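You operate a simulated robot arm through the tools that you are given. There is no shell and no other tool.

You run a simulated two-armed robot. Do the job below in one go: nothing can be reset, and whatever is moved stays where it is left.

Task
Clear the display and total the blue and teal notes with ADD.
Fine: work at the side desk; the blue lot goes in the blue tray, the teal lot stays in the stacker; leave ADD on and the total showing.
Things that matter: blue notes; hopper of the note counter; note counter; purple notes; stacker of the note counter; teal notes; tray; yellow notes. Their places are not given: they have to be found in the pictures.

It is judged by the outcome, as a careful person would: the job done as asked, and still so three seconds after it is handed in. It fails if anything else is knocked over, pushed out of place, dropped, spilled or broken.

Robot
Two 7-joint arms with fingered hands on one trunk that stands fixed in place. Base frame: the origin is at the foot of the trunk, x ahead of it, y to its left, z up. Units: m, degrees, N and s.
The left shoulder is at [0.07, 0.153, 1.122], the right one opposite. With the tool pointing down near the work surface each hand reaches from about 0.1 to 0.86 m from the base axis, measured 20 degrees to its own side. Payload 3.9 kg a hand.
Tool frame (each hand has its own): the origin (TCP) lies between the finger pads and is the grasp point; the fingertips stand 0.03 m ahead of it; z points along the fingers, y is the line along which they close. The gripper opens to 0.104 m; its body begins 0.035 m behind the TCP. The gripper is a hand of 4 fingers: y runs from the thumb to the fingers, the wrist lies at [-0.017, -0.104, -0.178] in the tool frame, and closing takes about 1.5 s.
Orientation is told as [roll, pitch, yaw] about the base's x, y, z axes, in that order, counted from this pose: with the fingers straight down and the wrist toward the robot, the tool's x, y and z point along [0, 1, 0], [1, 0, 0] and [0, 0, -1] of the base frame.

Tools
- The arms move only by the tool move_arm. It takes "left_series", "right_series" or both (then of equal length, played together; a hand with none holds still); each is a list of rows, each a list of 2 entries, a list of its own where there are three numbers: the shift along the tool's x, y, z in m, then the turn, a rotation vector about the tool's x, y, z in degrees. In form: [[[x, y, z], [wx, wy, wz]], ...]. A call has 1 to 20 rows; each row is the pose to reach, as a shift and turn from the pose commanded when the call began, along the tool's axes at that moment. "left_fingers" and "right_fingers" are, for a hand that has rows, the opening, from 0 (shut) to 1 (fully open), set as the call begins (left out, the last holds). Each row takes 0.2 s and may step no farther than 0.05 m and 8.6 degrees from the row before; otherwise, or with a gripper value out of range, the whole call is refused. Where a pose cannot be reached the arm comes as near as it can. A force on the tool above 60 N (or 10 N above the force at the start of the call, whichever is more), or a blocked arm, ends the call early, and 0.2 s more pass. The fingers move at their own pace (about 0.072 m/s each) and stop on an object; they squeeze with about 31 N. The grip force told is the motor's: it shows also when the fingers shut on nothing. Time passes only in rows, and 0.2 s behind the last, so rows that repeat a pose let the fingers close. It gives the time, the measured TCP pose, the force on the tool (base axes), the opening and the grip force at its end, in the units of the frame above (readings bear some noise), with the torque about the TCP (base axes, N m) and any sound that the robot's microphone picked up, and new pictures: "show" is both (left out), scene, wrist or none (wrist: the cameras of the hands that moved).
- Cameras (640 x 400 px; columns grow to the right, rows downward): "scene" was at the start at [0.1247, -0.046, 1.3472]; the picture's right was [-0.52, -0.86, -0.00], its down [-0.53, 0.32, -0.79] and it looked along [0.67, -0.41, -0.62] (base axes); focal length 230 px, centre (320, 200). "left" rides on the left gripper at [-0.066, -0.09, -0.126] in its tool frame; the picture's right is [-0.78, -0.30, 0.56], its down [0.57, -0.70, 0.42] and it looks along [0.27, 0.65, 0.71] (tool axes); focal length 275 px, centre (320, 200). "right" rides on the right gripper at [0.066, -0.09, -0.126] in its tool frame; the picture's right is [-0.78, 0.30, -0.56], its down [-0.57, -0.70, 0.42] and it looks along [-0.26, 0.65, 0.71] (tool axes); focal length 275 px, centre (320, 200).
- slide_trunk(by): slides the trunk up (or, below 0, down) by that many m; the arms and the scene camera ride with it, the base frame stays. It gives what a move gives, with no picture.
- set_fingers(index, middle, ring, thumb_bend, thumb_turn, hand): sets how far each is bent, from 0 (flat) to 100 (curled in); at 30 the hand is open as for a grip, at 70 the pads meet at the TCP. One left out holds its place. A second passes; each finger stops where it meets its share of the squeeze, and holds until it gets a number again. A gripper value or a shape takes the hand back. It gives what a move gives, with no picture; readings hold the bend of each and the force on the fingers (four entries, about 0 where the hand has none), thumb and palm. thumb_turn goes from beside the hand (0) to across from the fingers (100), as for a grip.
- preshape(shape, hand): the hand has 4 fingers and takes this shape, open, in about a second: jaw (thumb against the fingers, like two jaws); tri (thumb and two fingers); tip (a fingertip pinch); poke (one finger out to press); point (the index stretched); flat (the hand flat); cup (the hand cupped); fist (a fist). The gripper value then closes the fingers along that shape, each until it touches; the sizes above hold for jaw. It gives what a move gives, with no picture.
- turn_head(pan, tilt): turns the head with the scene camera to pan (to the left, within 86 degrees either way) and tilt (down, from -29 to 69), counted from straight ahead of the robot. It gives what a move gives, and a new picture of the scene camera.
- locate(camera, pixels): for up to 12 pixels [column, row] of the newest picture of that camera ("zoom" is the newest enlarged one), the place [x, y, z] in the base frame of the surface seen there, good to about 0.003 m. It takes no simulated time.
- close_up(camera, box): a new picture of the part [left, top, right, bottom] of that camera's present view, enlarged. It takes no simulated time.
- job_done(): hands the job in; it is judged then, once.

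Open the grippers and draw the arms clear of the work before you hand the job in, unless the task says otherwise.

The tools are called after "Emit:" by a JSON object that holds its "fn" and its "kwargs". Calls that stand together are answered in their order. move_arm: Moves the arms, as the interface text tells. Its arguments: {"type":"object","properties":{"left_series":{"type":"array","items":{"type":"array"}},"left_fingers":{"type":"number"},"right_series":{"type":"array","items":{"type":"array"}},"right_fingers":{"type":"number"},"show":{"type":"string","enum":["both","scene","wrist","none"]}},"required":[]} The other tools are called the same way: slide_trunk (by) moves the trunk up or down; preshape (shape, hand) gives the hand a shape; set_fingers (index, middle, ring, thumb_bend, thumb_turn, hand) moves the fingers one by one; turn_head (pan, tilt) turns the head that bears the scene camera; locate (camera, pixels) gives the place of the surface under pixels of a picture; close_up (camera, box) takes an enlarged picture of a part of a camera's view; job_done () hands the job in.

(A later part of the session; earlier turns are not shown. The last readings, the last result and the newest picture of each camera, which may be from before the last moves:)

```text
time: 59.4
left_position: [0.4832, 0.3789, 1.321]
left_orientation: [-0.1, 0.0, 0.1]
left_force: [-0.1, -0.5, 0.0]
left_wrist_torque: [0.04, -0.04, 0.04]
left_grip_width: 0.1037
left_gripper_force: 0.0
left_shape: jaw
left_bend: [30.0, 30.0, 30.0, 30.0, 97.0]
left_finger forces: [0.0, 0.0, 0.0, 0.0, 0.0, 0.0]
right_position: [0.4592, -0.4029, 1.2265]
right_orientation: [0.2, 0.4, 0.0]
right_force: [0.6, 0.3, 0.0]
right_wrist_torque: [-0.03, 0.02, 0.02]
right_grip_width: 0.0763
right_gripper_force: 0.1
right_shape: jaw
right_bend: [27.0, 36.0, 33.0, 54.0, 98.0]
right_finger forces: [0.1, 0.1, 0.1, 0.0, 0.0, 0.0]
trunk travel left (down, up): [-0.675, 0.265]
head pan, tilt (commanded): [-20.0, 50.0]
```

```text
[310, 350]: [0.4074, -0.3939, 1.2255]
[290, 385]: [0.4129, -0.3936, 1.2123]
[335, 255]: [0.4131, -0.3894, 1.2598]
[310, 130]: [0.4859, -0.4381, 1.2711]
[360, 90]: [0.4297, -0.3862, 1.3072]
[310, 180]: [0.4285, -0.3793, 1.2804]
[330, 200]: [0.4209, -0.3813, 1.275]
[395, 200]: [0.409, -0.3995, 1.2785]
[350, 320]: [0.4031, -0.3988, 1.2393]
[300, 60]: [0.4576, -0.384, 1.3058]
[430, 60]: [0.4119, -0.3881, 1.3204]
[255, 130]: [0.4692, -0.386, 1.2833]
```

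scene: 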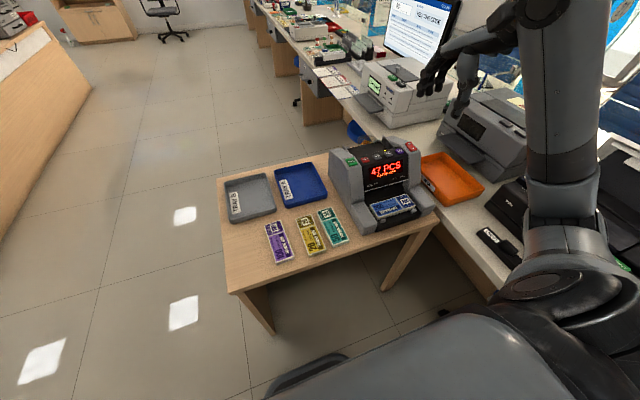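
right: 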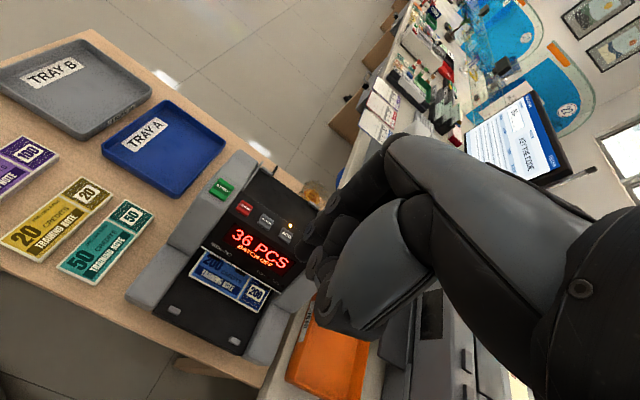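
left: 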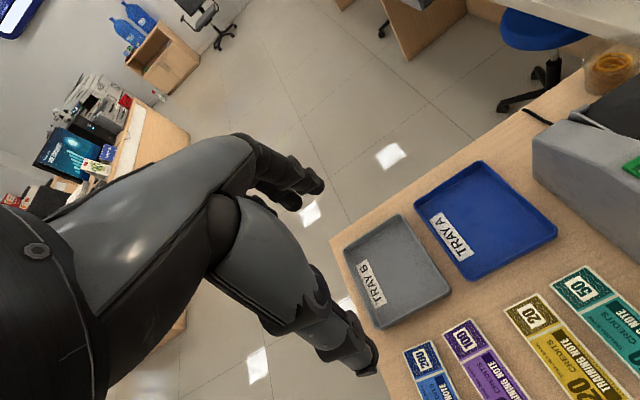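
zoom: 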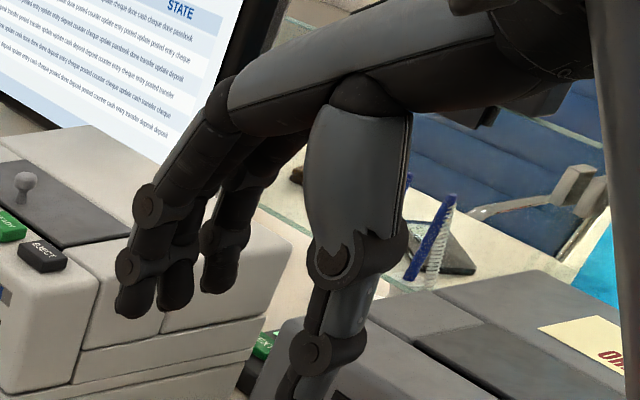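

Finger outer face is ≈TCP+0.056, nearly vertical; the lip is at x≈0.56. With a slight tilt (tips forward 4°) and a narrow opening it fits. I move over the stacker with opening 0.68 to compare.

Emit:
{"fn": "move_arm", "kwargs": {"right_series": [[[-0.004, 0.005, 0.045], [-1, 0, 0]], [[-0.008, 0.01, 0.09], [-2, 0, 0]], [[-0.012, 0.016, 0.135], [-3, 0, 0]], [[-0.016, 0.022, 0.18], [-4, 0, 0]], [[-0.02, 0.028, 0.225], [-4.4, 0, 0]], [[-0.025, 0.034, 0.27], [-4.4, 0, 0]], [[-0.031, 0.04, 0.305], [-4.4, 0, 0]], [[-0.031, 0.0405, 0.3165], [-4.4, 0, 0]], [[-0.031, 0.0405, 0.3165], [-4.4, 0, 0]]], "right_fingers": 0.68}}

Emit:
{"fn": "close_up", "kwargs": {"camera": "scene", "box": [335, 130, 435, 230]}}

Emit:
{"fn": "close_up", "kwargs": {"camera": "right", "box": [150, 130, 400, 390]}}

```text
time: 61.4
left_position: [0.4827, 0.3786, 1.3207]
left_orientation: [0.2, 0.0, 0.3]
left_force: [-0.2, 0.2, 0.2]
left_wrist_torque: [-0.01, 0.0, -0.02]
left_grip_width: 0.1034
left_gripper_force: 0.1
left_shape: jaw
left_bend: [30.0, 30.0, 30.0, 30.0, 97.0]
left_finger forces: [0.0, 0.0, 0.0, 0.0, 0.1, 0.0]
right_position: [0.4945, -0.4353, 0.9048]
right_orientation: [0.2, -4.0, -0.1]
right_force: [0.2, -0.6, 0.2]
right_wrist_torque: [0.06, -0.01, 0.01]
right_grip_width: 0.071
right_gripper_force: 0.1
right_shape: jaw
right_bend: [28.0, 38.0, 34.0, 58.0, 99.0]
right_finger forces: [0.1, 0.0, 0.0, 0.0, 0.1, 0.0]
trunk travel left (down, up): [-0.675, 0.265]
head pan, tilt (commanded): [-20.0, 50.0]
```

scene: 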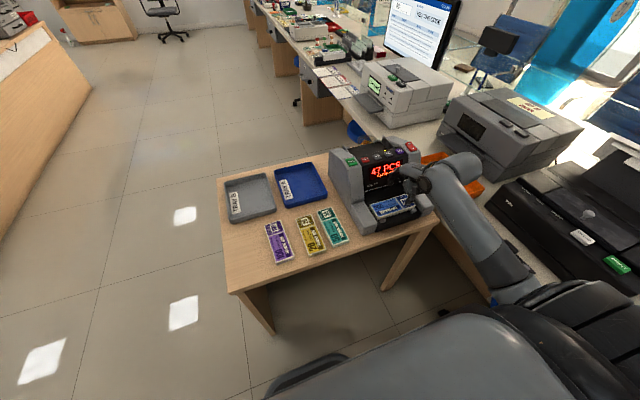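
right: 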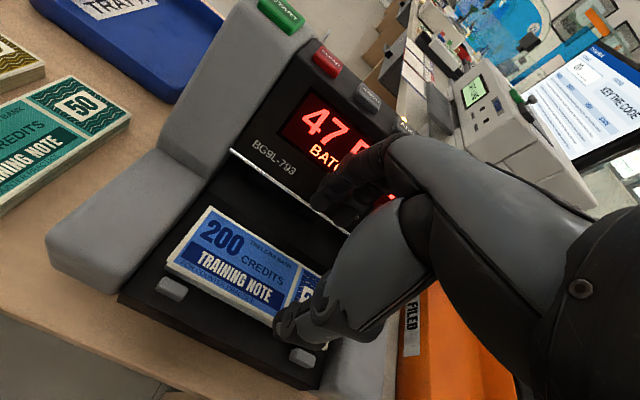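

```text
4.00 times, centred on (385, 180) of scene
```

zoom: 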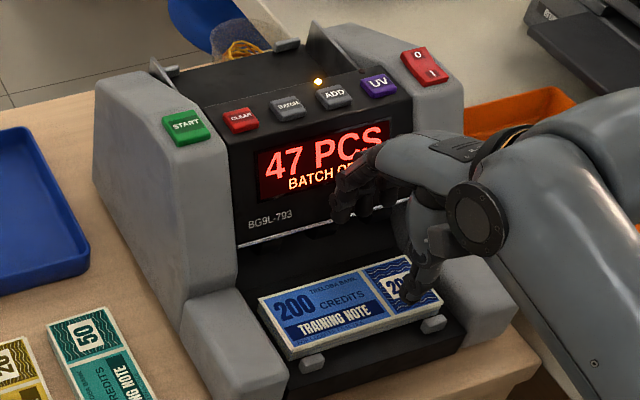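

```text
1.54 times, centred on (275, 260) of right
```

zoom: 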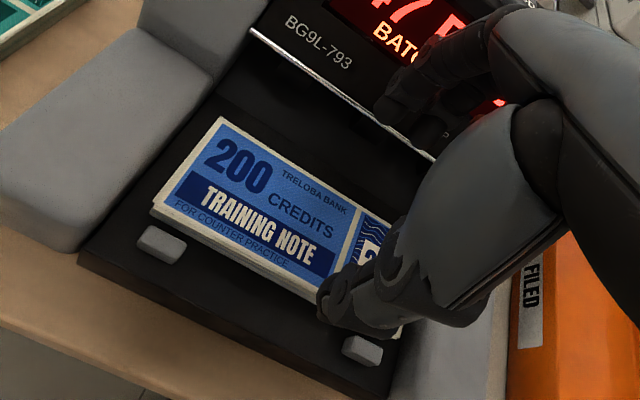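

Hand hovers above the lot. I zoom on fingers and thumb to compute their x relative to the lot's edges.

Emit:
{"fn": "close_up", "kwargs": {"camera": "scene", "box": [375, 160, 425, 215]}}

Emit:
{"fn": "locate", "kwargs": {"camera": "zoom", "pixels": [[180, 160], [160, 150], [175, 120], [200, 150], [150, 170], [190, 90], [335, 320], [320, 300], [350, 300], [340, 270], [310, 330], [230, 130]]}}

```text
7.27 times, centred on (400, 188) of scene
```

zoom: 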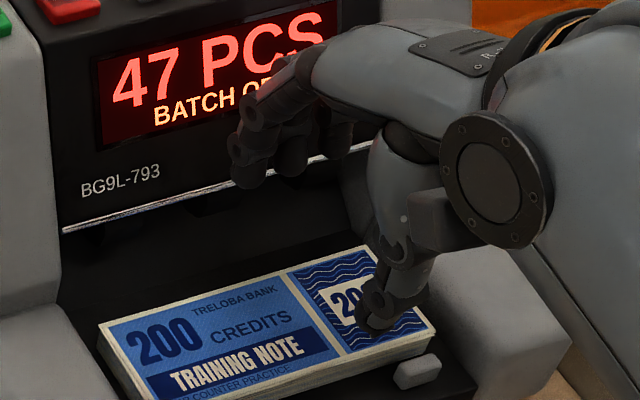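

```text
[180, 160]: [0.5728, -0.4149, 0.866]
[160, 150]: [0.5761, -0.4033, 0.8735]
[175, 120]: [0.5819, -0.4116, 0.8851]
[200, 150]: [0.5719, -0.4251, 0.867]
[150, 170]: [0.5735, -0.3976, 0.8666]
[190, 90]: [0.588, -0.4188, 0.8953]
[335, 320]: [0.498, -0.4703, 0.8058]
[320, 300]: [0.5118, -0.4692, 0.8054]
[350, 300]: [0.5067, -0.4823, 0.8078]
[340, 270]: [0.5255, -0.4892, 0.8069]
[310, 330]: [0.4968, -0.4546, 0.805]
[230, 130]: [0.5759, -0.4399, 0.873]
```

Now with this view: index tip (245,185), DIP (240,150), PIP (252,110), thumb tip (372,320).

Emit:
{"fn": "locate", "kwargs": {"camera": "zoom", "pixels": [[245, 186], [236, 178], [258, 178], [234, 150], [244, 150], [245, 108], [256, 108], [275, 75], [372, 326], [362, 315], [388, 318], [375, 290]]}}

```text
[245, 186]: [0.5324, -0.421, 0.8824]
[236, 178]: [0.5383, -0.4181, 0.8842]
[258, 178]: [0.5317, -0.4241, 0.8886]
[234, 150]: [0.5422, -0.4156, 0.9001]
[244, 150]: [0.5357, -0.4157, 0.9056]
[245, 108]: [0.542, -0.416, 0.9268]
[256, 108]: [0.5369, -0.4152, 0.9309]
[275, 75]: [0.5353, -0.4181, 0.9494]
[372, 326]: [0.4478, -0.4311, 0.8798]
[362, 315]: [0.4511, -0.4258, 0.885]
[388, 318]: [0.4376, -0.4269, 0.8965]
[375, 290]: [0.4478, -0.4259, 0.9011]
```

Index inner face is ≈TCP+0.033, PIP outer ≈TCP+0.053; thumb inner ≈TCP−0.038. I tilt 2° more and shift 7.5 mm forward while descending to TCP z≈0.85, then check.

Emit:
{"fn": "move_arm", "kwargs": {"right_series": [[[0, 0.002, 0.015], [-1, 0, 0]], [[0, 0.003, 0.03], [-2, 0, 0]], [[0, 0.0036, 0.045], [-2, 0, 0]], [[0, 0.0036, 0.0554], [-2, 0, 0]], [[0, 0.0036, 0.0554], [-2, 0, 0]]], "show": "none"}}

Emit:
{"fn": "close_up", "kwargs": {"camera": "scene", "box": [375, 165, 425, 220]}}

Emit:
{"fn": "close_up", "kwargs": {"camera": "right", "box": [200, 150, 400, 360]}}

```text
time: 62.6
left_position: [0.482, 0.3783, 1.3203]
left_orientation: [0.0, 0.0, 0.2]
left_force: [0.1, 0.8, -0.9]
left_wrist_torque: [-0.02, 0.01, -0.02]
left_grip_width: 0.1038
left_gripper_force: 0.1
left_shape: jaw
left_bend: [30.0, 30.0, 30.0, 30.0, 97.0]
left_finger forces: [0.0, 0.1, 0.0, 0.0, 0.1, 0.1]
right_position: [0.5023, -0.4354, 0.8525]
right_orientation: [0.2, -6.0, -0.2]
right_force: [-2.2, -0.1, 0.6]
right_wrist_torque: [-0.02, -0.04, -0.02]
right_grip_width: 0.0701
right_gripper_force: 0.1
right_shape: jaw
right_bend: [28.0, 39.0, 34.0, 58.0, 99.0]
right_finger forces: [0.0, 2.1, 0.0, 0.1, 0.1, 0.0]
trunk travel left (down, up): [-0.675, 0.265]
head pan, tilt (commanded): [-20.0, 50.0]
```

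```text
7.27 times, centred on (400, 192) of scene
```

zoom: 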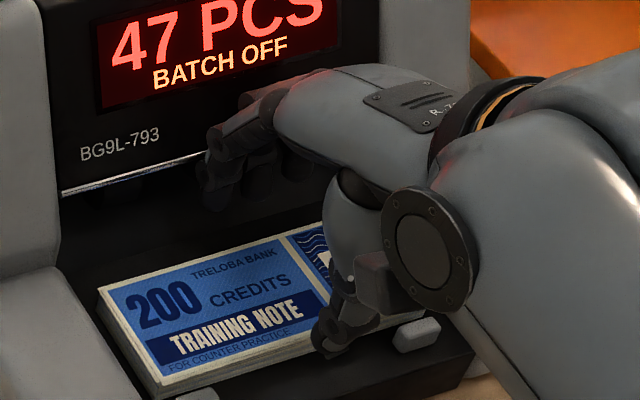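

```text
1.90 times, centred on (300, 255) of right
```

zoom: 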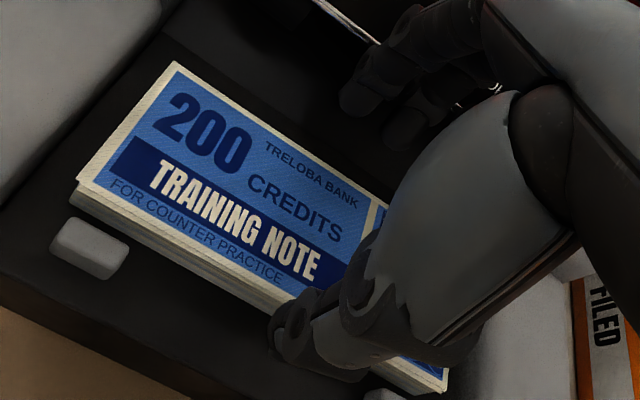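

The middle finger touches the panel lip (2 N at x). I back off: up and toward me, then re-form the hand with fingers straighter and the thumb more bent, so that the fingertips can reach in under the lip.

Emit:
{"fn": "move_arm", "kwargs": {"right_series": [[[0, -0.01, 0], [0, 0, 0]], [[0, -0.015, -0.03], [0, 0, 0]], [[0, -0.015, -0.06], [0, 0, 0]], [[0, -0.015, -0.1], [0, 0, 0]]], "show": "none"}}

Emit:
{"fn": "set_fingers", "kwargs": {"hand": "right", "index": 15, "middle": 25, "ring": 21, "thumb_bend": 66, "thumb_turn": 99}}

Emit:
{"fn": "close_up", "kwargs": {"camera": "scene", "box": [370, 130, 440, 200]}}

```text
time: 63.6
left_position: [0.4815, 0.3784, 1.321]
left_orientation: [0.1, 0.0, 0.3]
left_force: [-0.7, 0.7, 0.1]
left_wrist_torque: [0.03, -0.03, -0.01]
left_grip_width: 0.1035
left_gripper_force: 0.1
left_shape: jaw
left_bend: [30.0, 30.0, 30.0, 30.0, 97.0]
left_finger forces: [0.0, 0.0, 0.0, 0.0, 0.1, 0.0]
right_position: [0.4743, -0.4356, 0.9527]
right_orientation: [0.2, -6.1, 0.1]
right_force: [-0.1, 0.9, 0.2]
right_wrist_torque: [0.0, 0.0, 0.02]
right_grip_width: 0.071
right_gripper_force: 0.0
right_shape: jaw
right_bend: [28.0, 38.0, 34.0, 58.0, 99.0]
right_finger forces: [0.1, 0.0, 0.0, 0.0, 0.0, 0.0]
trunk travel left (down, up): [-0.675, 0.265]
head pan, tilt (commanded): [-20.0, 50.0]
```

```text
time: 64.6
left_position: [0.4836, 0.3775, 1.3206]
left_orientation: [0.0, 0.0, 0.2]
left_force: [0.1, -0.1, -0.4]
left_wrist_torque: [0.0, -0.01, 0.01]
left_grip_width: 0.1035
left_gripper_force: 0.1
left_shape: jaw
left_bend: [30.0, 30.0, 30.0, 30.0, 97.0]
left_finger forces: [0.1, 0.1, 0.0, 0.1, 0.1, 0.1]
right_position: [0.4759, -0.4352, 0.9529]
right_orientation: [0.2, -6.0, -0.1]
right_force: [0.5, -0.8, -0.4]
right_wrist_torque: [0.04, 0.02, -0.04]
right_grip_width: 0.0798
right_gripper_force: 0.1
right_shape: fingers
right_bend: [15.0, 25.0, 21.0, 66.0, 100.0]
right_finger forces: [0.0, 0.0, 0.0, 0.0, 0.1, 0.1]
trunk travel left (down, up): [-0.675, 0.265]
head pan, tilt (commanded): [-20.0, 50.0]
```

```text
5.71 times, centred on (405, 165) of scene
```

zoom: 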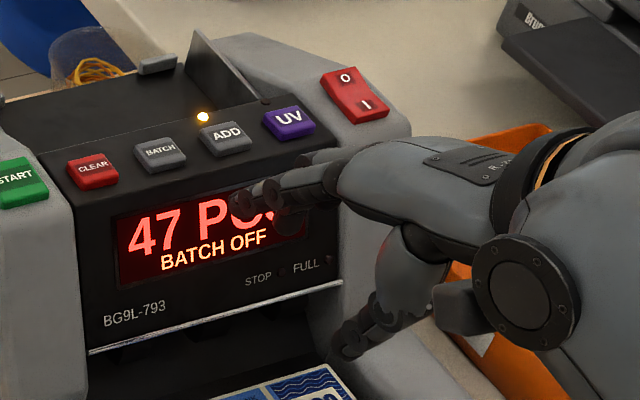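

I locate index outline points in this zoom: joints at (243,205), (275,190) and tip around (250,235); thumb tip near (345,350).

Emit:
{"fn": "locate", "kwargs": {"camera": "zoom", "pixels": [[243, 205], [250, 225], [262, 238], [235, 200], [275, 188], [300, 175], [258, 205], [290, 215], [345, 350], [335, 340], [360, 340], [375, 310]]}}

Emit:
{"fn": "close_up", "kwargs": {"camera": "right", "box": [200, 130, 400, 360]}}

```text
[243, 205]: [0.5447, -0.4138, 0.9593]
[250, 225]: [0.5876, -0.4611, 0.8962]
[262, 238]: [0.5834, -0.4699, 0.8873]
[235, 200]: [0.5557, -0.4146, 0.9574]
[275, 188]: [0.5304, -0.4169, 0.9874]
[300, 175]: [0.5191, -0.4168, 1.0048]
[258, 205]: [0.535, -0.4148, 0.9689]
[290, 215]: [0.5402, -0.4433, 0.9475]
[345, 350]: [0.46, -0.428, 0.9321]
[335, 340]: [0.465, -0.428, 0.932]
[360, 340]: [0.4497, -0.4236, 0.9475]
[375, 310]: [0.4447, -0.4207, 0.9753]
```

```text
1.74 times, centred on (300, 245) of right
```

zoom: 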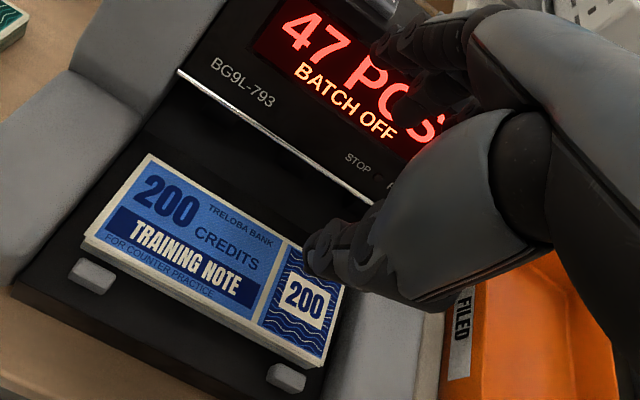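

With bend 15 the fingertips rise too far. Better: pinch with index and thumb only, middle and ring curled away (only the longer middle finger hit the lip). I set that and measure again.

Emit:
{"fn": "set_fingers", "kwargs": {"hand": "right", "index": 28, "middle": 99, "ring": 99, "thumb_bend": 58, "thumb_turn": 99}}

Emit:
{"fn": "close_up", "kwargs": {"camera": "scene", "box": [370, 130, 440, 200]}}

Emit:
{"fn": "close_up", "kwargs": {"camera": "right", "box": [200, 130, 400, 360]}}

```text
time: 65.6
left_position: [0.4826, 0.3778, 1.3213]
left_orientation: [0.0, 0.0, 0.2]
left_force: [0.0, -0.6, 0.6]
left_wrist_torque: [0.0, 0.0, 0.0]
left_grip_width: 0.1038
left_gripper_force: 0.0
left_shape: jaw
left_bend: [30.0, 30.0, 30.0, 30.0, 97.0]
left_finger forces: [0.1, 0.0, 0.1, 0.0, 0.0, 0.1]
right_position: [0.4761, -0.4349, 0.952]
right_orientation: [0.2, -6.0, 0.1]
right_force: [-0.1, 0.0, -0.2]
right_wrist_torque: [-0.01, 0.0, 0.02]
right_grip_width: 0.0728
right_gripper_force: 0.1
right_shape: fingers
right_bend: [28.0, 99.0, 99.0, 57.0, 100.0]
right_finger forces: [0.0, 0.0, 0.1, 0.2, 0.0, 0.1]
trunk travel left (down, up): [-0.675, 0.265]
head pan, tilt (commanded): [-20.0, 50.0]
```

```text
5.71 times, centred on (405, 165) of scene
```

zoom: 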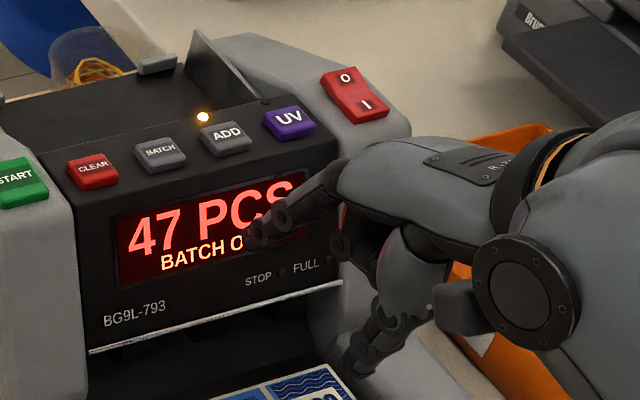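

```text
1.74 times, centred on (300, 245) of right
```

zoom: 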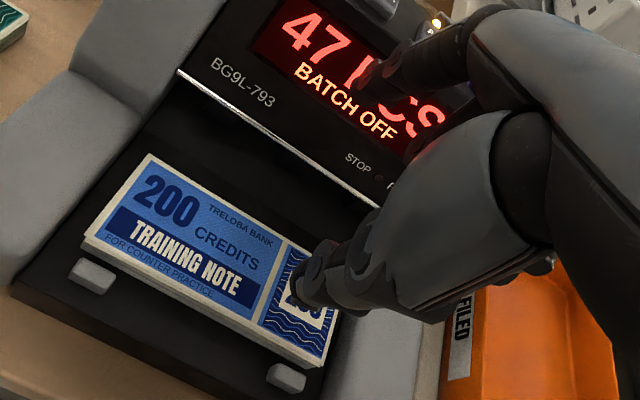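

I locate the index tip (262,238) and joints, and the thumb tip (360,365).

Emit:
{"fn": "close_up", "kwargs": {"camera": "scene", "box": [385, 145, 425, 200]}}

Emit:
{"fn": "locate", "kwargs": {"camera": "zoom", "pixels": [[150, 250], [165, 250], [140, 240], [165, 200], [180, 225], [200, 180], [250, 130], [330, 330], [345, 350], [350, 370], [330, 370], [290, 230]]}}

```text
7.27 times, centred on (405, 172) of scene
```

zoom: 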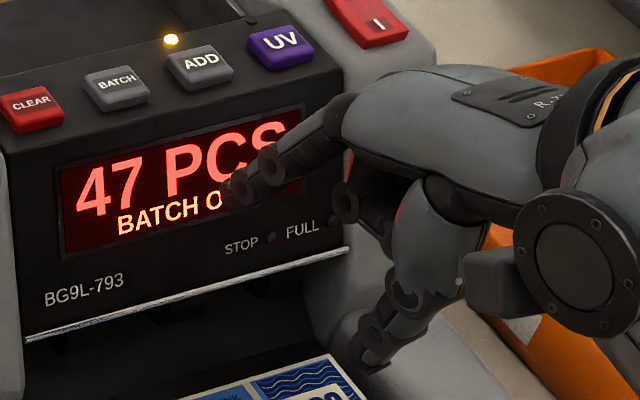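

```text
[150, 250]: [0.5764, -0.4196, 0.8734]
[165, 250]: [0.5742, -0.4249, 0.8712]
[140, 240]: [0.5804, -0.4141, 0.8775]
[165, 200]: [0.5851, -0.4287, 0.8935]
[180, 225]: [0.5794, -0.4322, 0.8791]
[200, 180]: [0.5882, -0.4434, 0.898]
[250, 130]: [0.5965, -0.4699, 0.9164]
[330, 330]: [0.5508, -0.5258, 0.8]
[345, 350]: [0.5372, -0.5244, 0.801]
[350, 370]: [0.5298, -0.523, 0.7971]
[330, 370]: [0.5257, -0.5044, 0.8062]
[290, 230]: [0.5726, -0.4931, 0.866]
```

Individually set bends do not keep the fingertip vertical as the jaw shape does. I try the "tip" pinch shape and look at it.

Emit:
{"fn": "preshape", "kwargs": {"hand": "right", "shape": "tip"}}

Emit:
{"fn": "close_up", "kwargs": {"camera": "scene", "box": [375, 140, 435, 205]}}

Emit:
{"fn": "close_up", "kwargs": {"camera": "right", "box": [200, 130, 400, 360]}}

```text
time: 66.5
left_position: [0.4832, 0.3783, 1.3209]
left_orientation: [-0.1, 0.1, 0.2]
left_force: [-0.3, -0.1, 0.3]
left_wrist_torque: [0.01, 0.0, -0.01]
left_grip_width: 0.1036
left_gripper_force: 0.0
left_shape: jaw
left_bend: [30.0, 30.0, 30.0, 30.0, 97.0]
left_finger forces: [0.0, 0.0, 0.1, 0.0, 0.0, 0.1]
right_position: [0.4752, -0.4355, 0.952]
right_orientation: [0.2, -6.0, -0.2]
right_force: [-1.2, -0.2, 0.3]
right_wrist_torque: [0.0, 0.01, 0.02]
right_grip_width: 0.1039
right_gripper_force: 0.0
right_shape: tip
right_bend: [31.0, 98.0, 99.0, 30.0, 97.0]
right_finger forces: [0.0, 0.0, 0.0, 0.0, 0.0, 0.1]
trunk travel left (down, up): [-0.675, 0.265]
head pan, tilt (commanded): [-20.0, 50.0]
```

```text
6.15 times, centred on (405, 172) of scene
```

zoom: 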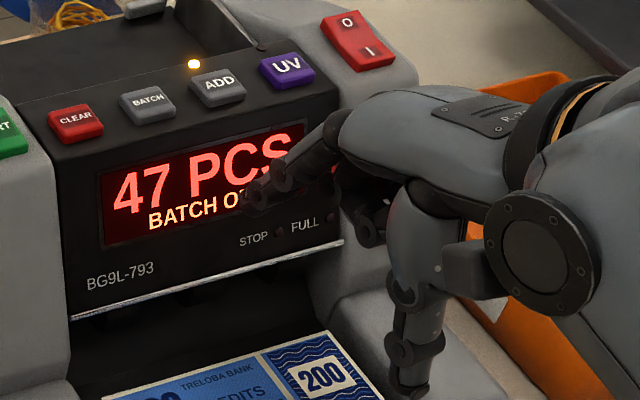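

```text
1.74 times, centred on (300, 245) of right
```

zoom: 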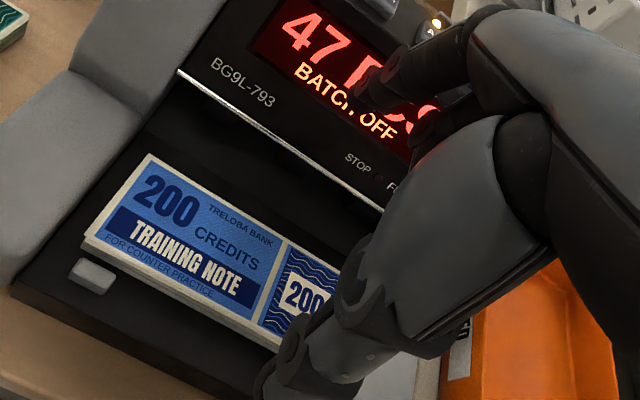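

Tip shape keeps middle and ring curled. I close it to 0.68 here and look at the profile.

Emit:
{"fn": "move_arm", "kwargs": {"right_series": [[[0, 0, 0], [0, 0, 0]], [[0, 0, 0], [0, 0, 0]], [[0, 0, 0], [0, 0, 0]], [[0, 0, 0], [0, 0, 0]]], "right_fingers": 0.68, "show": "none"}}

Emit:
{"fn": "close_up", "kwargs": {"camera": "scene", "box": [375, 140, 435, 205]}}

```text
time: 67.5
left_position: [0.4829, 0.3782, 1.3203]
left_orientation: [0.0, -0.1, 0.2]
left_force: [-0.9, 0.8, 0.1]
left_wrist_torque: [-0.01, 0.03, -0.03]
left_grip_width: 0.1036
left_gripper_force: 0.0
left_shape: jaw
left_bend: [30.0, 30.0, 30.0, 30.0, 97.0]
left_finger forces: [0.0, 0.1, 0.1, 0.1, 0.1, 0.0]
right_position: [0.4757, -0.436, 0.952]
right_orientation: [0.2, -6.0, -0.1]
right_force: [0.7, -0.4, 0.0]
right_wrist_torque: [-0.01, 0.0, -0.02]
right_grip_width: 0.0712
right_gripper_force: 0.3
right_shape: tip
right_bend: [72.0, 98.0, 99.0, 58.0, 99.0]
right_finger forces: [0.0, 0.0, 0.1, 0.0, 0.0, 0.1]
trunk travel left (down, up): [-0.675, 0.265]
head pan, tilt (commanded): [-20.0, 50.0]
```

```text
6.15 times, centred on (405, 172) of scene
```

zoom: 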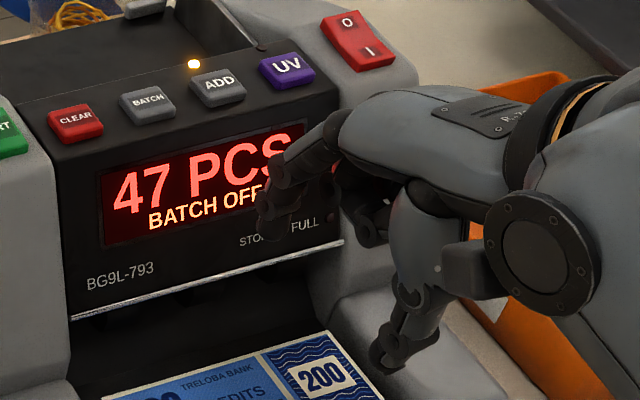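

The index now points down: PIP (285,175), DIP (268,212), tip (272,238); thumb tip (383,362). I locate them.

Emit:
{"fn": "locate", "kwargs": {"camera": "zoom", "pixels": [[270, 238], [262, 232], [285, 235], [262, 212], [270, 212], [278, 172], [288, 172], [325, 130], [382, 363], [373, 355], [395, 355], [385, 340]]}}

```text
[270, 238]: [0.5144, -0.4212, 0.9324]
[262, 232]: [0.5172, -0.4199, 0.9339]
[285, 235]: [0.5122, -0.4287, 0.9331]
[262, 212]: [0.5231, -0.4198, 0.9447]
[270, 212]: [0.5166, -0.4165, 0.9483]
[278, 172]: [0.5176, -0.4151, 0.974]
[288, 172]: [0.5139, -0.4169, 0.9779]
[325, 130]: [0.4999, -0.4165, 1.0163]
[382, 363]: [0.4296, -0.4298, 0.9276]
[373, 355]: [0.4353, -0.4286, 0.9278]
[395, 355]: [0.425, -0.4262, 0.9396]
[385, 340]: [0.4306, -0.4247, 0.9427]
```

Index inner face ≈TCP+0.033, outer ≈TCP+0.052. I go to TCP (0.5035,−0.441,0.85) and check for contact with the lip.

Emit:
{"fn": "move_arm", "kwargs": {"right_series": [[[-0.001, 0.003, 0.025], [0, 0, 0]], [[-0.003, 0.007, 0.05], [0, 0, 0]], [[-0.0055, 0.012, 0.075], [0, 0, 0]], [[-0.0055, 0.016, 0.095], [0, 0, 0]], [[-0.0055, 0.017, 0.1043], [0, 0, 0]], [[-0.0055, 0.017, 0.1043], [0, 0, 0]]], "show": "none"}}

Emit:
{"fn": "close_up", "kwargs": {"camera": "scene", "box": [375, 165, 425, 220]}}

Emit:
{"fn": "close_up", "kwargs": {"camera": "right", "box": [200, 130, 400, 360]}}

```text
time: 68.9
left_position: [0.482, 0.379, 1.3214]
left_orientation: [0.0, 0.1, 0.2]
left_force: [-0.7, 1.1, 0.3]
left_wrist_torque: [-0.03, 0.01, -0.02]
left_grip_width: 0.1039
left_gripper_force: 0.2
left_shape: jaw
left_bend: [30.0, 30.0, 30.0, 30.0, 97.0]
left_finger forces: [0.0, 0.1, 0.0, 0.0, 0.0, 0.1]
right_position: [0.5076, -0.4427, 0.8484]
right_orientation: [0.2, -6.0, 0.1]
right_force: [0.7, -0.2, 1.0]
right_wrist_torque: [-0.02, -0.01, -0.02]
right_grip_width: 0.0707
right_gripper_force: 0.0
right_shape: tip
right_bend: [72.0, 98.0, 99.0, 58.0, 99.0]
right_finger forces: [0.0, 0.0, 0.0, 0.0, 0.0, 0.0]
trunk travel left (down, up): [-0.675, 0.265]
head pan, tilt (commanded): [-20.0, 50.0]
```

```text
7.27 times, centred on (400, 192) of scene
```

zoom: 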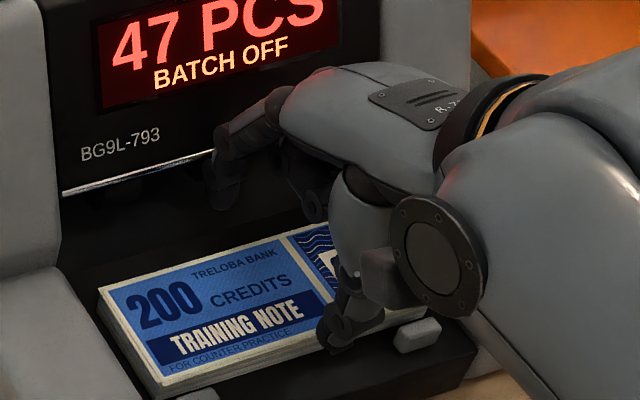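

```text
1.74 times, centred on (300, 245) of right
```

zoom: 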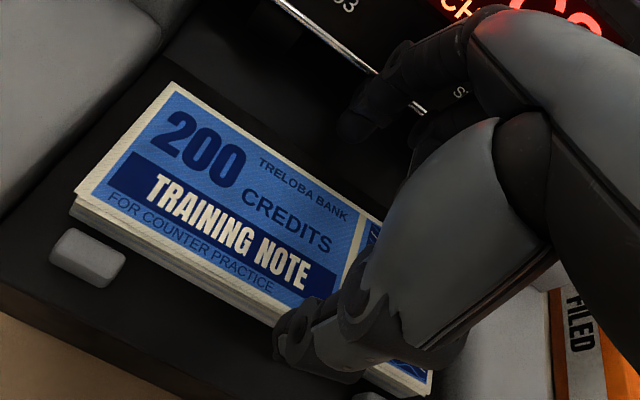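

No contact. I measure index tip (220,205), its DIP (212,170), thumb tip (335,345) and the lot's back edge.

Emit:
{"fn": "locate", "kwargs": {"camera": "zoom", "pixels": [[365, 120], [345, 95], [395, 50]]}}

Emit:
{"fn": "close_up", "kwargs": {"camera": "scene", "box": [375, 165, 425, 220]}}

Emit:
{"fn": "locate", "kwargs": {"camera": "zoom", "pixels": [[220, 207], [212, 198], [235, 200], [208, 172], [217, 172], [225, 135], [235, 135], [215, 152], [333, 347], [322, 338], [350, 335], [283, 238]]}}

```text
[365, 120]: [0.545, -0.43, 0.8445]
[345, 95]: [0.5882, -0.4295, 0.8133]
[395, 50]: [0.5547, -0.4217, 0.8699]
```

```text
7.27 times, centred on (400, 192) of scene
```

zoom: 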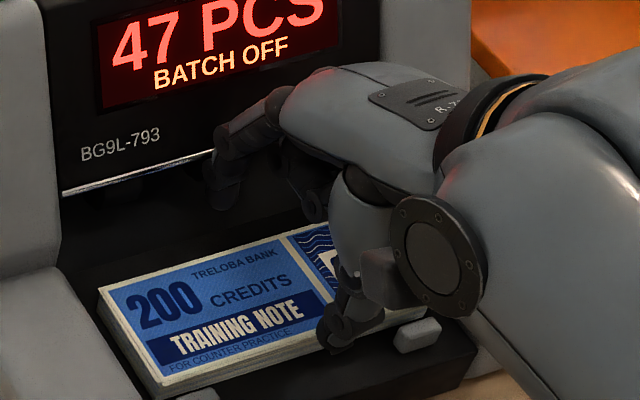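

```text
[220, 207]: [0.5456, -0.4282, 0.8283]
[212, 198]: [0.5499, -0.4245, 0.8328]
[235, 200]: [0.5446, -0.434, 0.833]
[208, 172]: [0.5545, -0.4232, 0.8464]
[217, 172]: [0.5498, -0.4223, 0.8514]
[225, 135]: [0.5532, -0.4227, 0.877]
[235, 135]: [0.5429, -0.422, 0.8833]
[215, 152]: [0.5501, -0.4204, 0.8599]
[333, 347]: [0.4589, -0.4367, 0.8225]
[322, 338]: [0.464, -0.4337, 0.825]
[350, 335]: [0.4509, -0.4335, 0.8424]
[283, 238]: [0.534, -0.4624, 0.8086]
```

DIP outer is ~0.5585, lip 0.56 — I shift 3 mm back, then descend ~29 mm so the thumb tip nears the stacker floor.

Emit:
{"fn": "move_arm", "kwargs": {"right_series": [[[0, -0.003, 0], [0, 0, 0]], [[0, -0.004, 0.008], [0, 0, 0]], [[0, -0.0048, 0.016], [0, 0, 0]], [[0, -0.0055, 0.023], [0, 0, 0]], [[0, -0.006, 0.0285], [0, 0, 0]], [[0, -0.006, 0.0285], [0, 0, 0]]], "show": "none"}}

Emit:
{"fn": "close_up", "kwargs": {"camera": "scene", "box": [375, 165, 425, 220]}}

Emit:
{"fn": "close_up", "kwargs": {"camera": "right", "box": [200, 130, 400, 360]}}

```text
time: 70.3
left_position: [0.4815, 0.3809, 1.321]
left_orientation: [-0.1, -0.1, 0.2]
left_force: [0.1, 0.1, 0.5]
left_wrist_torque: [0.0, 0.03, -0.02]
left_grip_width: 0.1037
left_gripper_force: 0.1
left_shape: jaw
left_bend: [30.0, 30.0, 30.0, 30.0, 97.0]
left_finger forces: [0.0, 0.1, 0.0, 0.0, 0.0, 0.0]
right_position: [0.5044, -0.4411, 0.8255]
right_orientation: [-0.1, -6.5, 0.0]
right_force: [0.4, -0.6, 21.5]
right_wrist_torque: [0.04, 0.98, 0.02]
right_grip_width: 0.0705
right_gripper_force: 0.1
right_shape: tip
right_bend: [72.0, 98.0, 99.0, 58.0, 99.0]
right_finger forces: [0.0, 0.0, 0.0, 0.1, 21.2, 0.1]
trunk travel left (down, up): [-0.675, 0.265]
head pan, tilt (commanded): [-20.0, 50.0]
```

```text
7.27 times, centred on (400, 192) of scene
```

zoom: 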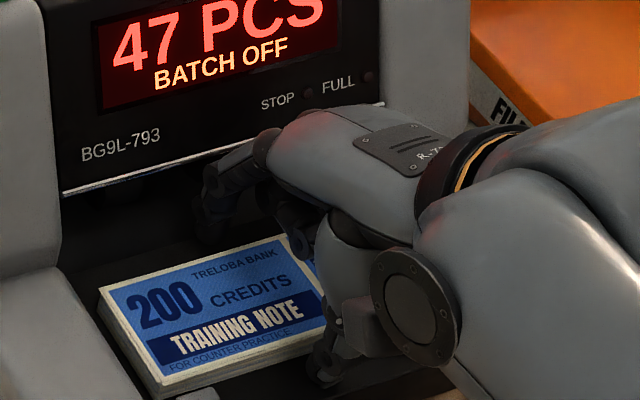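

```text
1.74 times, centred on (300, 245) of right
```

zoom: 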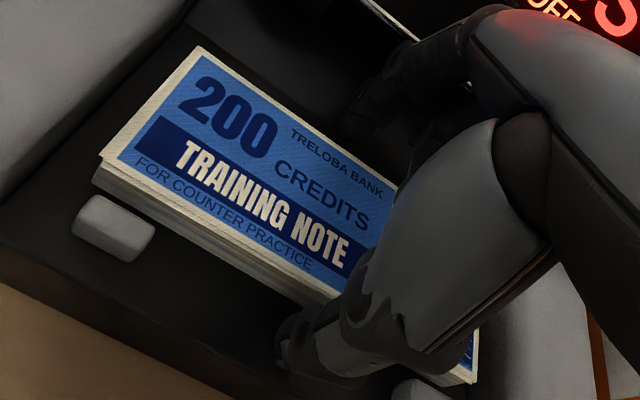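

The thumb tip rests on the stacker floor (21 N). I lift 4 mm to unload it, then close gently to see if the index gets behind the lot (it may draw it forward to the pegs).

Emit:
{"fn": "move_arm", "kwargs": {"right_series": [[[0, 0, -0.002], [0, 0, 0]], [[0, 0, -0.004], [0, 0, 0]], [[0, 0, -0.004], [0, 0, 0]]], "show": "none"}}

Emit:
{"fn": "close_up", "kwargs": {"camera": "scene", "box": [380, 175, 420, 220]}}

Emit:
{"fn": "locate", "kwargs": {"camera": "zoom", "pixels": [[175, 195], [190, 215], [180, 230], [200, 235], [165, 150], [180, 150], [330, 370], [350, 380], [320, 390], [300, 270], [200, 250], [160, 180]]}}

```text
time: 71.1
left_position: [0.4821, 0.3786, 1.3207]
left_orientation: [-0.2, 0.0, 0.3]
left_force: [-0.3, -0.6, 0.6]
left_wrist_torque: [-0.04, 0.04, -0.01]
left_grip_width: 0.1036
left_gripper_force: 0.1
left_shape: jaw
left_bend: [30.0, 30.0, 30.0, 30.0, 97.0]
left_finger forces: [0.0, 0.0, 0.0, 0.0, 0.0, 0.0]
right_position: [0.5014, -0.4413, 0.8263]
right_orientation: [0.1, -6.1, 0.0]
right_force: [1.1, -1.7, 16.0]
right_wrist_torque: [0.0, 0.66, 0.06]
right_grip_width: 0.0693
right_gripper_force: 0.0
right_shape: tip
right_bend: [72.0, 98.0, 99.0, 60.0, 100.0]
right_finger forces: [0.0, 0.1, 0.0, 0.1, 15.9, 0.1]
trunk travel left (down, up): [-0.675, 0.265]
head pan, tilt (commanded): [-20.0, 50.0]
```

```text
8.89 times, centred on (400, 198) of scene
```

zoom: 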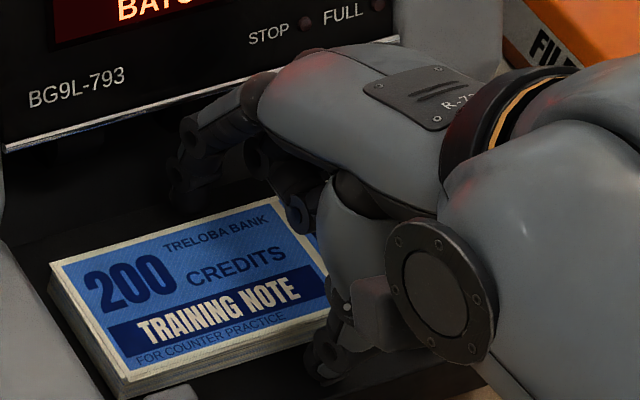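

```text
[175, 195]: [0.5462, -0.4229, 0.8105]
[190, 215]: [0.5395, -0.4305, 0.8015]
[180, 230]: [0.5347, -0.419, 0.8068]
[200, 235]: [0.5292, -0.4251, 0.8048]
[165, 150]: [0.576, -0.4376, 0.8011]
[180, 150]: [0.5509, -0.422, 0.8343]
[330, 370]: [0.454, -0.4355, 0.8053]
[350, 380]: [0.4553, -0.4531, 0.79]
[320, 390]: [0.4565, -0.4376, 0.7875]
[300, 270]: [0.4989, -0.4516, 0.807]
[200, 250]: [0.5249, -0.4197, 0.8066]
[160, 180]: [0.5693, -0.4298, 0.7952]
```

Index tip is at z≈0.802 behind the lot (top 0.807). I close the pinch and see how it engages.

Emit:
{"fn": "move_arm", "kwargs": {"right_series": [[[0, 0, 0], [0, 0, 0]], [[0, 0, 0], [0, 0, 0]], [[0, 0, 0], [0, 0, 0]], [[0, 0, 0], [0, 0, 0]], [[0, 0, 0], [0, 0, 0]], [[0, 0, 0], [0, 0, 0]]], "right_fingers": 0.4, "show": "none"}}

Emit:
{"fn": "close_up", "kwargs": {"camera": "scene", "box": [375, 175, 425, 220]}}

Emit:
{"fn": "close_up", "kwargs": {"camera": "right", "box": [200, 130, 400, 360]}}

```text
time: 72.5
left_position: [0.4805, 0.3801, 1.3205]
left_orientation: [-0.1, -0.1, 0.2]
left_force: [0.2, 0.6, -0.2]
left_wrist_torque: [-0.01, -0.02, -0.01]
left_grip_width: 0.1036
left_gripper_force: 0.1
left_shape: jaw
left_bend: [30.0, 30.0, 30.0, 30.0, 97.0]
left_finger forces: [0.0, 0.0, 0.1, 0.1, 0.0, 0.0]
right_position: [0.501, -0.4397, 0.825]
right_orientation: [0.3, -6.1, 0.0]
right_force: [-1.1, 0.9, 9.3]
right_wrist_torque: [0.15, 0.46, -0.16]
right_grip_width: 0.0525
right_gripper_force: 31.3
right_shape: tip
right_bend: [74.0, 100.0, 100.0, 66.0, 100.0]
right_finger forces: [28.3, 0.0, 0.0, 0.0, 36.3, 0.1]
trunk travel left (down, up): [-0.675, 0.265]
head pan, tilt (commanded): [-20.0, 50.0]
```

```text
8.89 times, centred on (400, 198) of scene
```

zoom: 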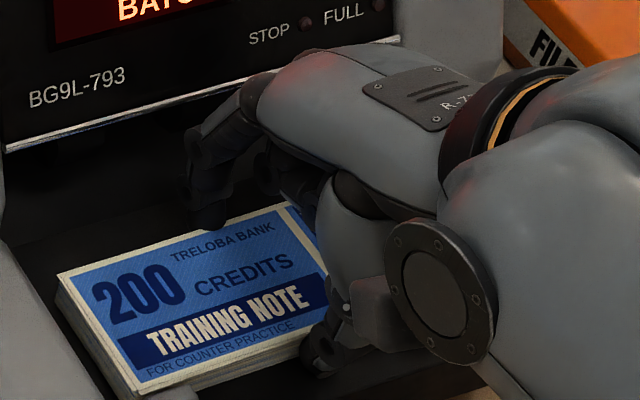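

```text
1.74 times, centred on (300, 245) of right
```

zoom: 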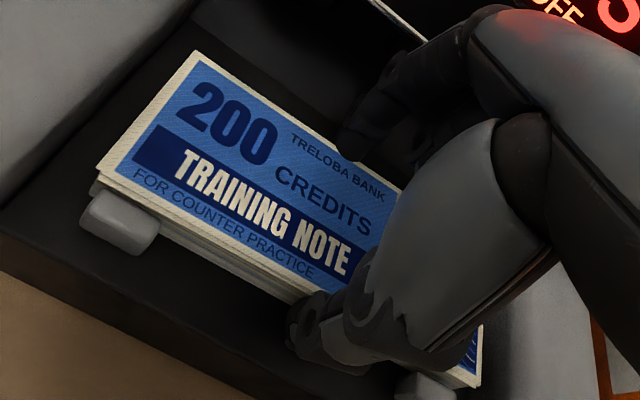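

Grip is now 28 N index / 36 N thumb with width 0.0525 as on the desk — the lot is pinched. I lift 1.5 cm slowly and check.

Emit:
{"fn": "move_arm", "kwargs": {"right_series": [[[0, 0.0005, -0.004], [0, 0, 0]], [[0, 0.001, -0.008], [0, 0, 0]], [[0, 0.0012, -0.012], [0, 0, 0]], [[0, 0.0016, -0.016], [0, 0, 0]], [[0, 0.0018, -0.018], [0, 0, 0]]], "show": "none"}}

Emit:
{"fn": "close_up", "kwargs": {"camera": "scene", "box": [375, 165, 425, 220]}}

Emit:
{"fn": "close_up", "kwargs": {"camera": "right", "box": [150, 130, 400, 380]}}

```text
time: 73.7
left_position: [0.4828, 0.3789, 1.3214]
left_orientation: [0.0, 0.1, 0.3]
left_force: [0.2, 0.3, -0.1]
left_wrist_torque: [0.01, 0.03, 0.02]
left_grip_width: 0.1036
left_gripper_force: 0.1
left_shape: jaw
left_bend: [30.0, 30.0, 30.0, 30.0, 97.0]
left_finger forces: [0.0, 0.0, 0.0, 0.1, 0.0, 0.0]
right_position: [0.5027, -0.4405, 0.8418]
right_orientation: [0.2, -6.0, 0.0]
right_force: [1.0, -0.2, -1.5]
right_wrist_torque: [-0.05, -0.11, -0.13]
right_grip_width: 0.0525
right_gripper_force: 30.6
right_shape: tip
right_bend: [74.0, 100.0, 100.0, 66.0, 100.0]
right_finger forces: [30.9, 0.0, 0.0, 0.0, 29.3, 0.0]
trunk travel left (down, up): [-0.675, 0.265]
head pan, tilt (commanded): [-20.0, 50.0]
```

```text
7.27 times, centred on (400, 192) of scene
```

zoom: 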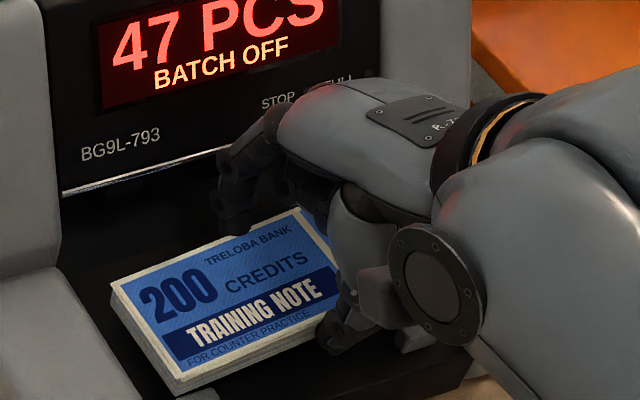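

```text
1.60 times, centred on (275, 255) of right
```

zoom: 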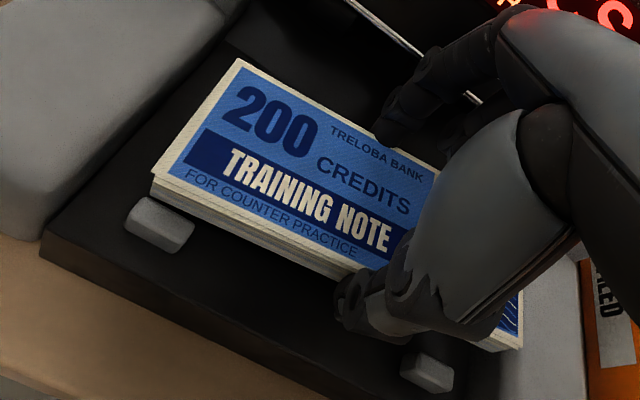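

The lot is held and rising. I continue up slowly, drifting back from the panel, to 6 cm above.

Emit:
{"fn": "move_arm", "kwargs": {"right_series": [[[0, 0.001, -0.01], [0, 0, 0]], [[0, -0.002, -0.02], [0, 0, 0]], [[0, -0.006, -0.03], [0, 0, 0]], [[0, -0.012, -0.04], [0, 0, 0]], [[0, -0.02, -0.052], [0, 0, 0]], [[0, -0.026, -0.066], [0, 0, 0]], [[0, -0.03, -0.08], [0, 0, 0]], [[0, -0.03, -0.08], [0, 0, 0]]]}}

Emit:
{"fn": "close_up", "kwargs": {"camera": "scene", "box": [350, 140, 450, 220]}}

Emit:
{"fn": "close_up", "kwargs": {"camera": "right", "box": [150, 130, 400, 380]}}

```text
time: 75.5
left_position: [0.4826, 0.3765, 1.3203]
left_orientation: [0.0, 0.0, 0.2]
left_force: [-0.6, 0.1, -0.7]
left_wrist_torque: [0.01, 0.01, -0.02]
left_grip_width: 0.1036
left_gripper_force: 0.2
left_shape: jaw
left_bend: [30.0, 30.0, 30.0, 30.0, 97.0]
left_finger forces: [0.1, 0.0, 0.0, 0.0, 0.0, 0.0]
right_position: [0.4639, -0.4422, 0.9192]
right_orientation: [0.1, -6.0, -0.1]
right_force: [-0.3, -0.5, -0.7]
right_wrist_torque: [0.0, -0.06, 0.02]
right_grip_width: 0.0519
right_gripper_force: 30.9
right_shape: tip
right_bend: [74.0, 100.0, 100.0, 66.0, 100.0]
right_finger forces: [29.8, 0.0, 0.1, 0.0, 29.8, 0.1]
trunk travel left (down, up): [-0.675, 0.265]
head pan, tilt (commanded): [-20.0, 50.0]
```

scene: 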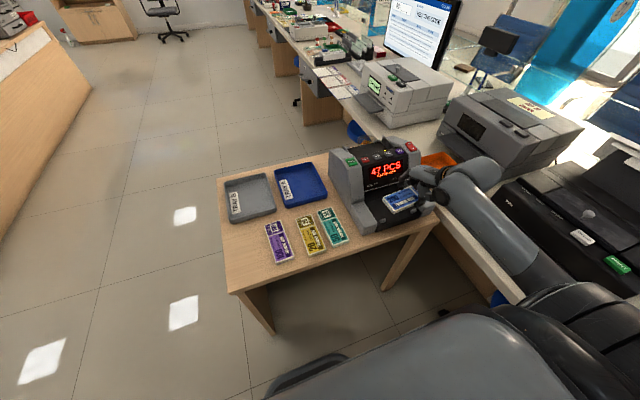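
right: 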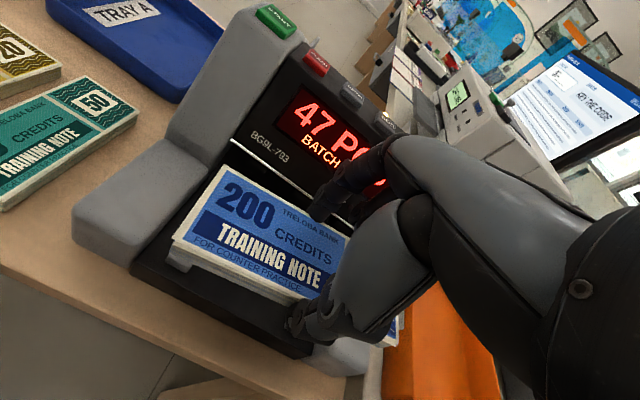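

```text
5.00 times, centred on (400, 180) of scene
```

zoom: 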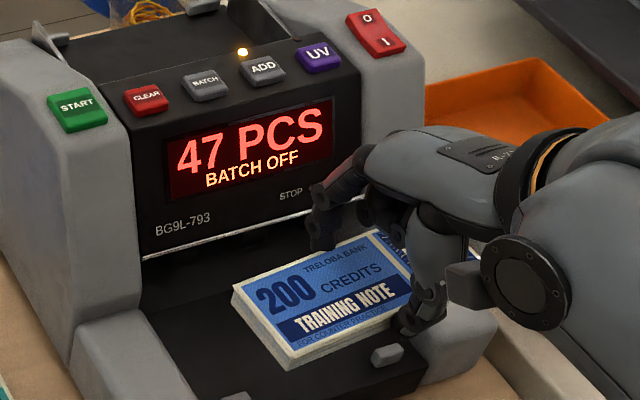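

```text
1.60 times, centred on (275, 255) of right
```

zoom: 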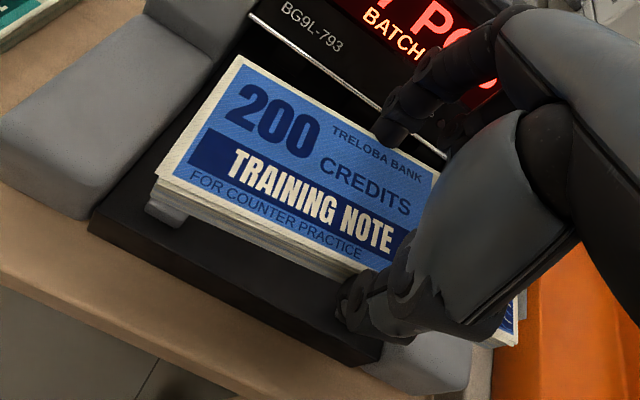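

The lot is held firmly. I now measure the blue tray's interior to choose how to lay it in.

Emit:
{"fn": "close_up", "kwargs": {"camera": "scene", "box": [265, 155, 335, 215]}}

Emit:
{"fn": "locate", "kwargs": {"camera": "zoom", "pixels": [[90, 130], [110, 130], [130, 130], [380, 60], [370, 75], [545, 265], [530, 250], [520, 240], [250, 360], [255, 345], [262, 330], [270, 310]]}}

```text
6.67 times, centred on (300, 185) of scene
```

zoom: 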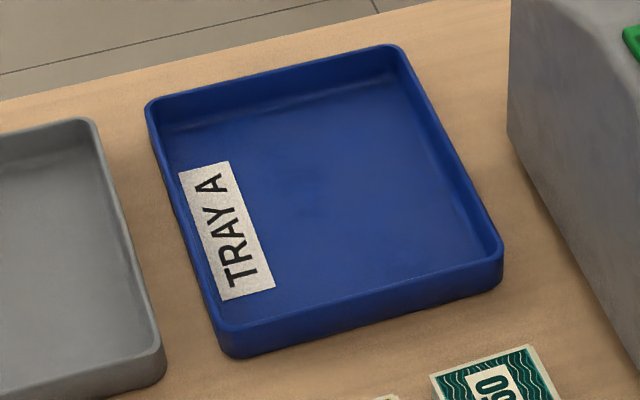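

```text
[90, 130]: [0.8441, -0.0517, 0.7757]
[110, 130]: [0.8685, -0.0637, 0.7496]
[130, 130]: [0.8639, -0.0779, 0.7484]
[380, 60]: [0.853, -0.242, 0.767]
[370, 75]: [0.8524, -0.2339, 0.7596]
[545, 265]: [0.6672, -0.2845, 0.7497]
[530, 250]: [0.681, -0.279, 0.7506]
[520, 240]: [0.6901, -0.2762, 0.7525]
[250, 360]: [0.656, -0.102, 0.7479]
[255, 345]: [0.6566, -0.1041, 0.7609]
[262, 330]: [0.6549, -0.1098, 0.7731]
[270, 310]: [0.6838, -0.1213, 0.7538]
```

I locate inner-wall points for the tray more precisely.

Emit:
{"fn": "locate", "kwargs": {"camera": "zoom", "pixels": [[150, 110], [172, 130], [185, 200], [215, 300], [235, 310], [300, 320], [470, 270], [455, 240], [430, 170], [395, 90], [375, 75], [280, 100]]}}

Emit:
{"fn": "locate", "kwargs": {"camera": "zoom", "pixels": [[495, 250], [480, 250], [475, 240], [465, 225], [400, 50], [405, 80], [415, 100], [222, 325], [400, 285], [395, 275], [410, 290], [270, 85]]}}

```text
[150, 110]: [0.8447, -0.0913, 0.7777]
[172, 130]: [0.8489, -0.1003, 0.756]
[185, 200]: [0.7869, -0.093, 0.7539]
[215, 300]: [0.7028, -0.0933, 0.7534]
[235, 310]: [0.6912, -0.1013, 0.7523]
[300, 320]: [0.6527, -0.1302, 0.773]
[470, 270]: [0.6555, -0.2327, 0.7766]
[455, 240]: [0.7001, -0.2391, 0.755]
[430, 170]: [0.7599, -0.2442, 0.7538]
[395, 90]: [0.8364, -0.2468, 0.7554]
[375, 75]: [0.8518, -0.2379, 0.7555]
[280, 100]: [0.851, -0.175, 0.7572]
```

```text
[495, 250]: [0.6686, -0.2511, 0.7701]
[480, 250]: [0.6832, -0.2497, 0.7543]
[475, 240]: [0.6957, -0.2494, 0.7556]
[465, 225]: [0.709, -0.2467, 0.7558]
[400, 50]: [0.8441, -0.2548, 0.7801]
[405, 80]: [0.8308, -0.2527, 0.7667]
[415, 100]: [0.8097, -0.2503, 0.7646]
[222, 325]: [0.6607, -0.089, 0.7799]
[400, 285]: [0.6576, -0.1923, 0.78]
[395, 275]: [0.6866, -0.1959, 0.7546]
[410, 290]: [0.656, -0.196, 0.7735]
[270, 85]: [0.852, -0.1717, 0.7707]
```

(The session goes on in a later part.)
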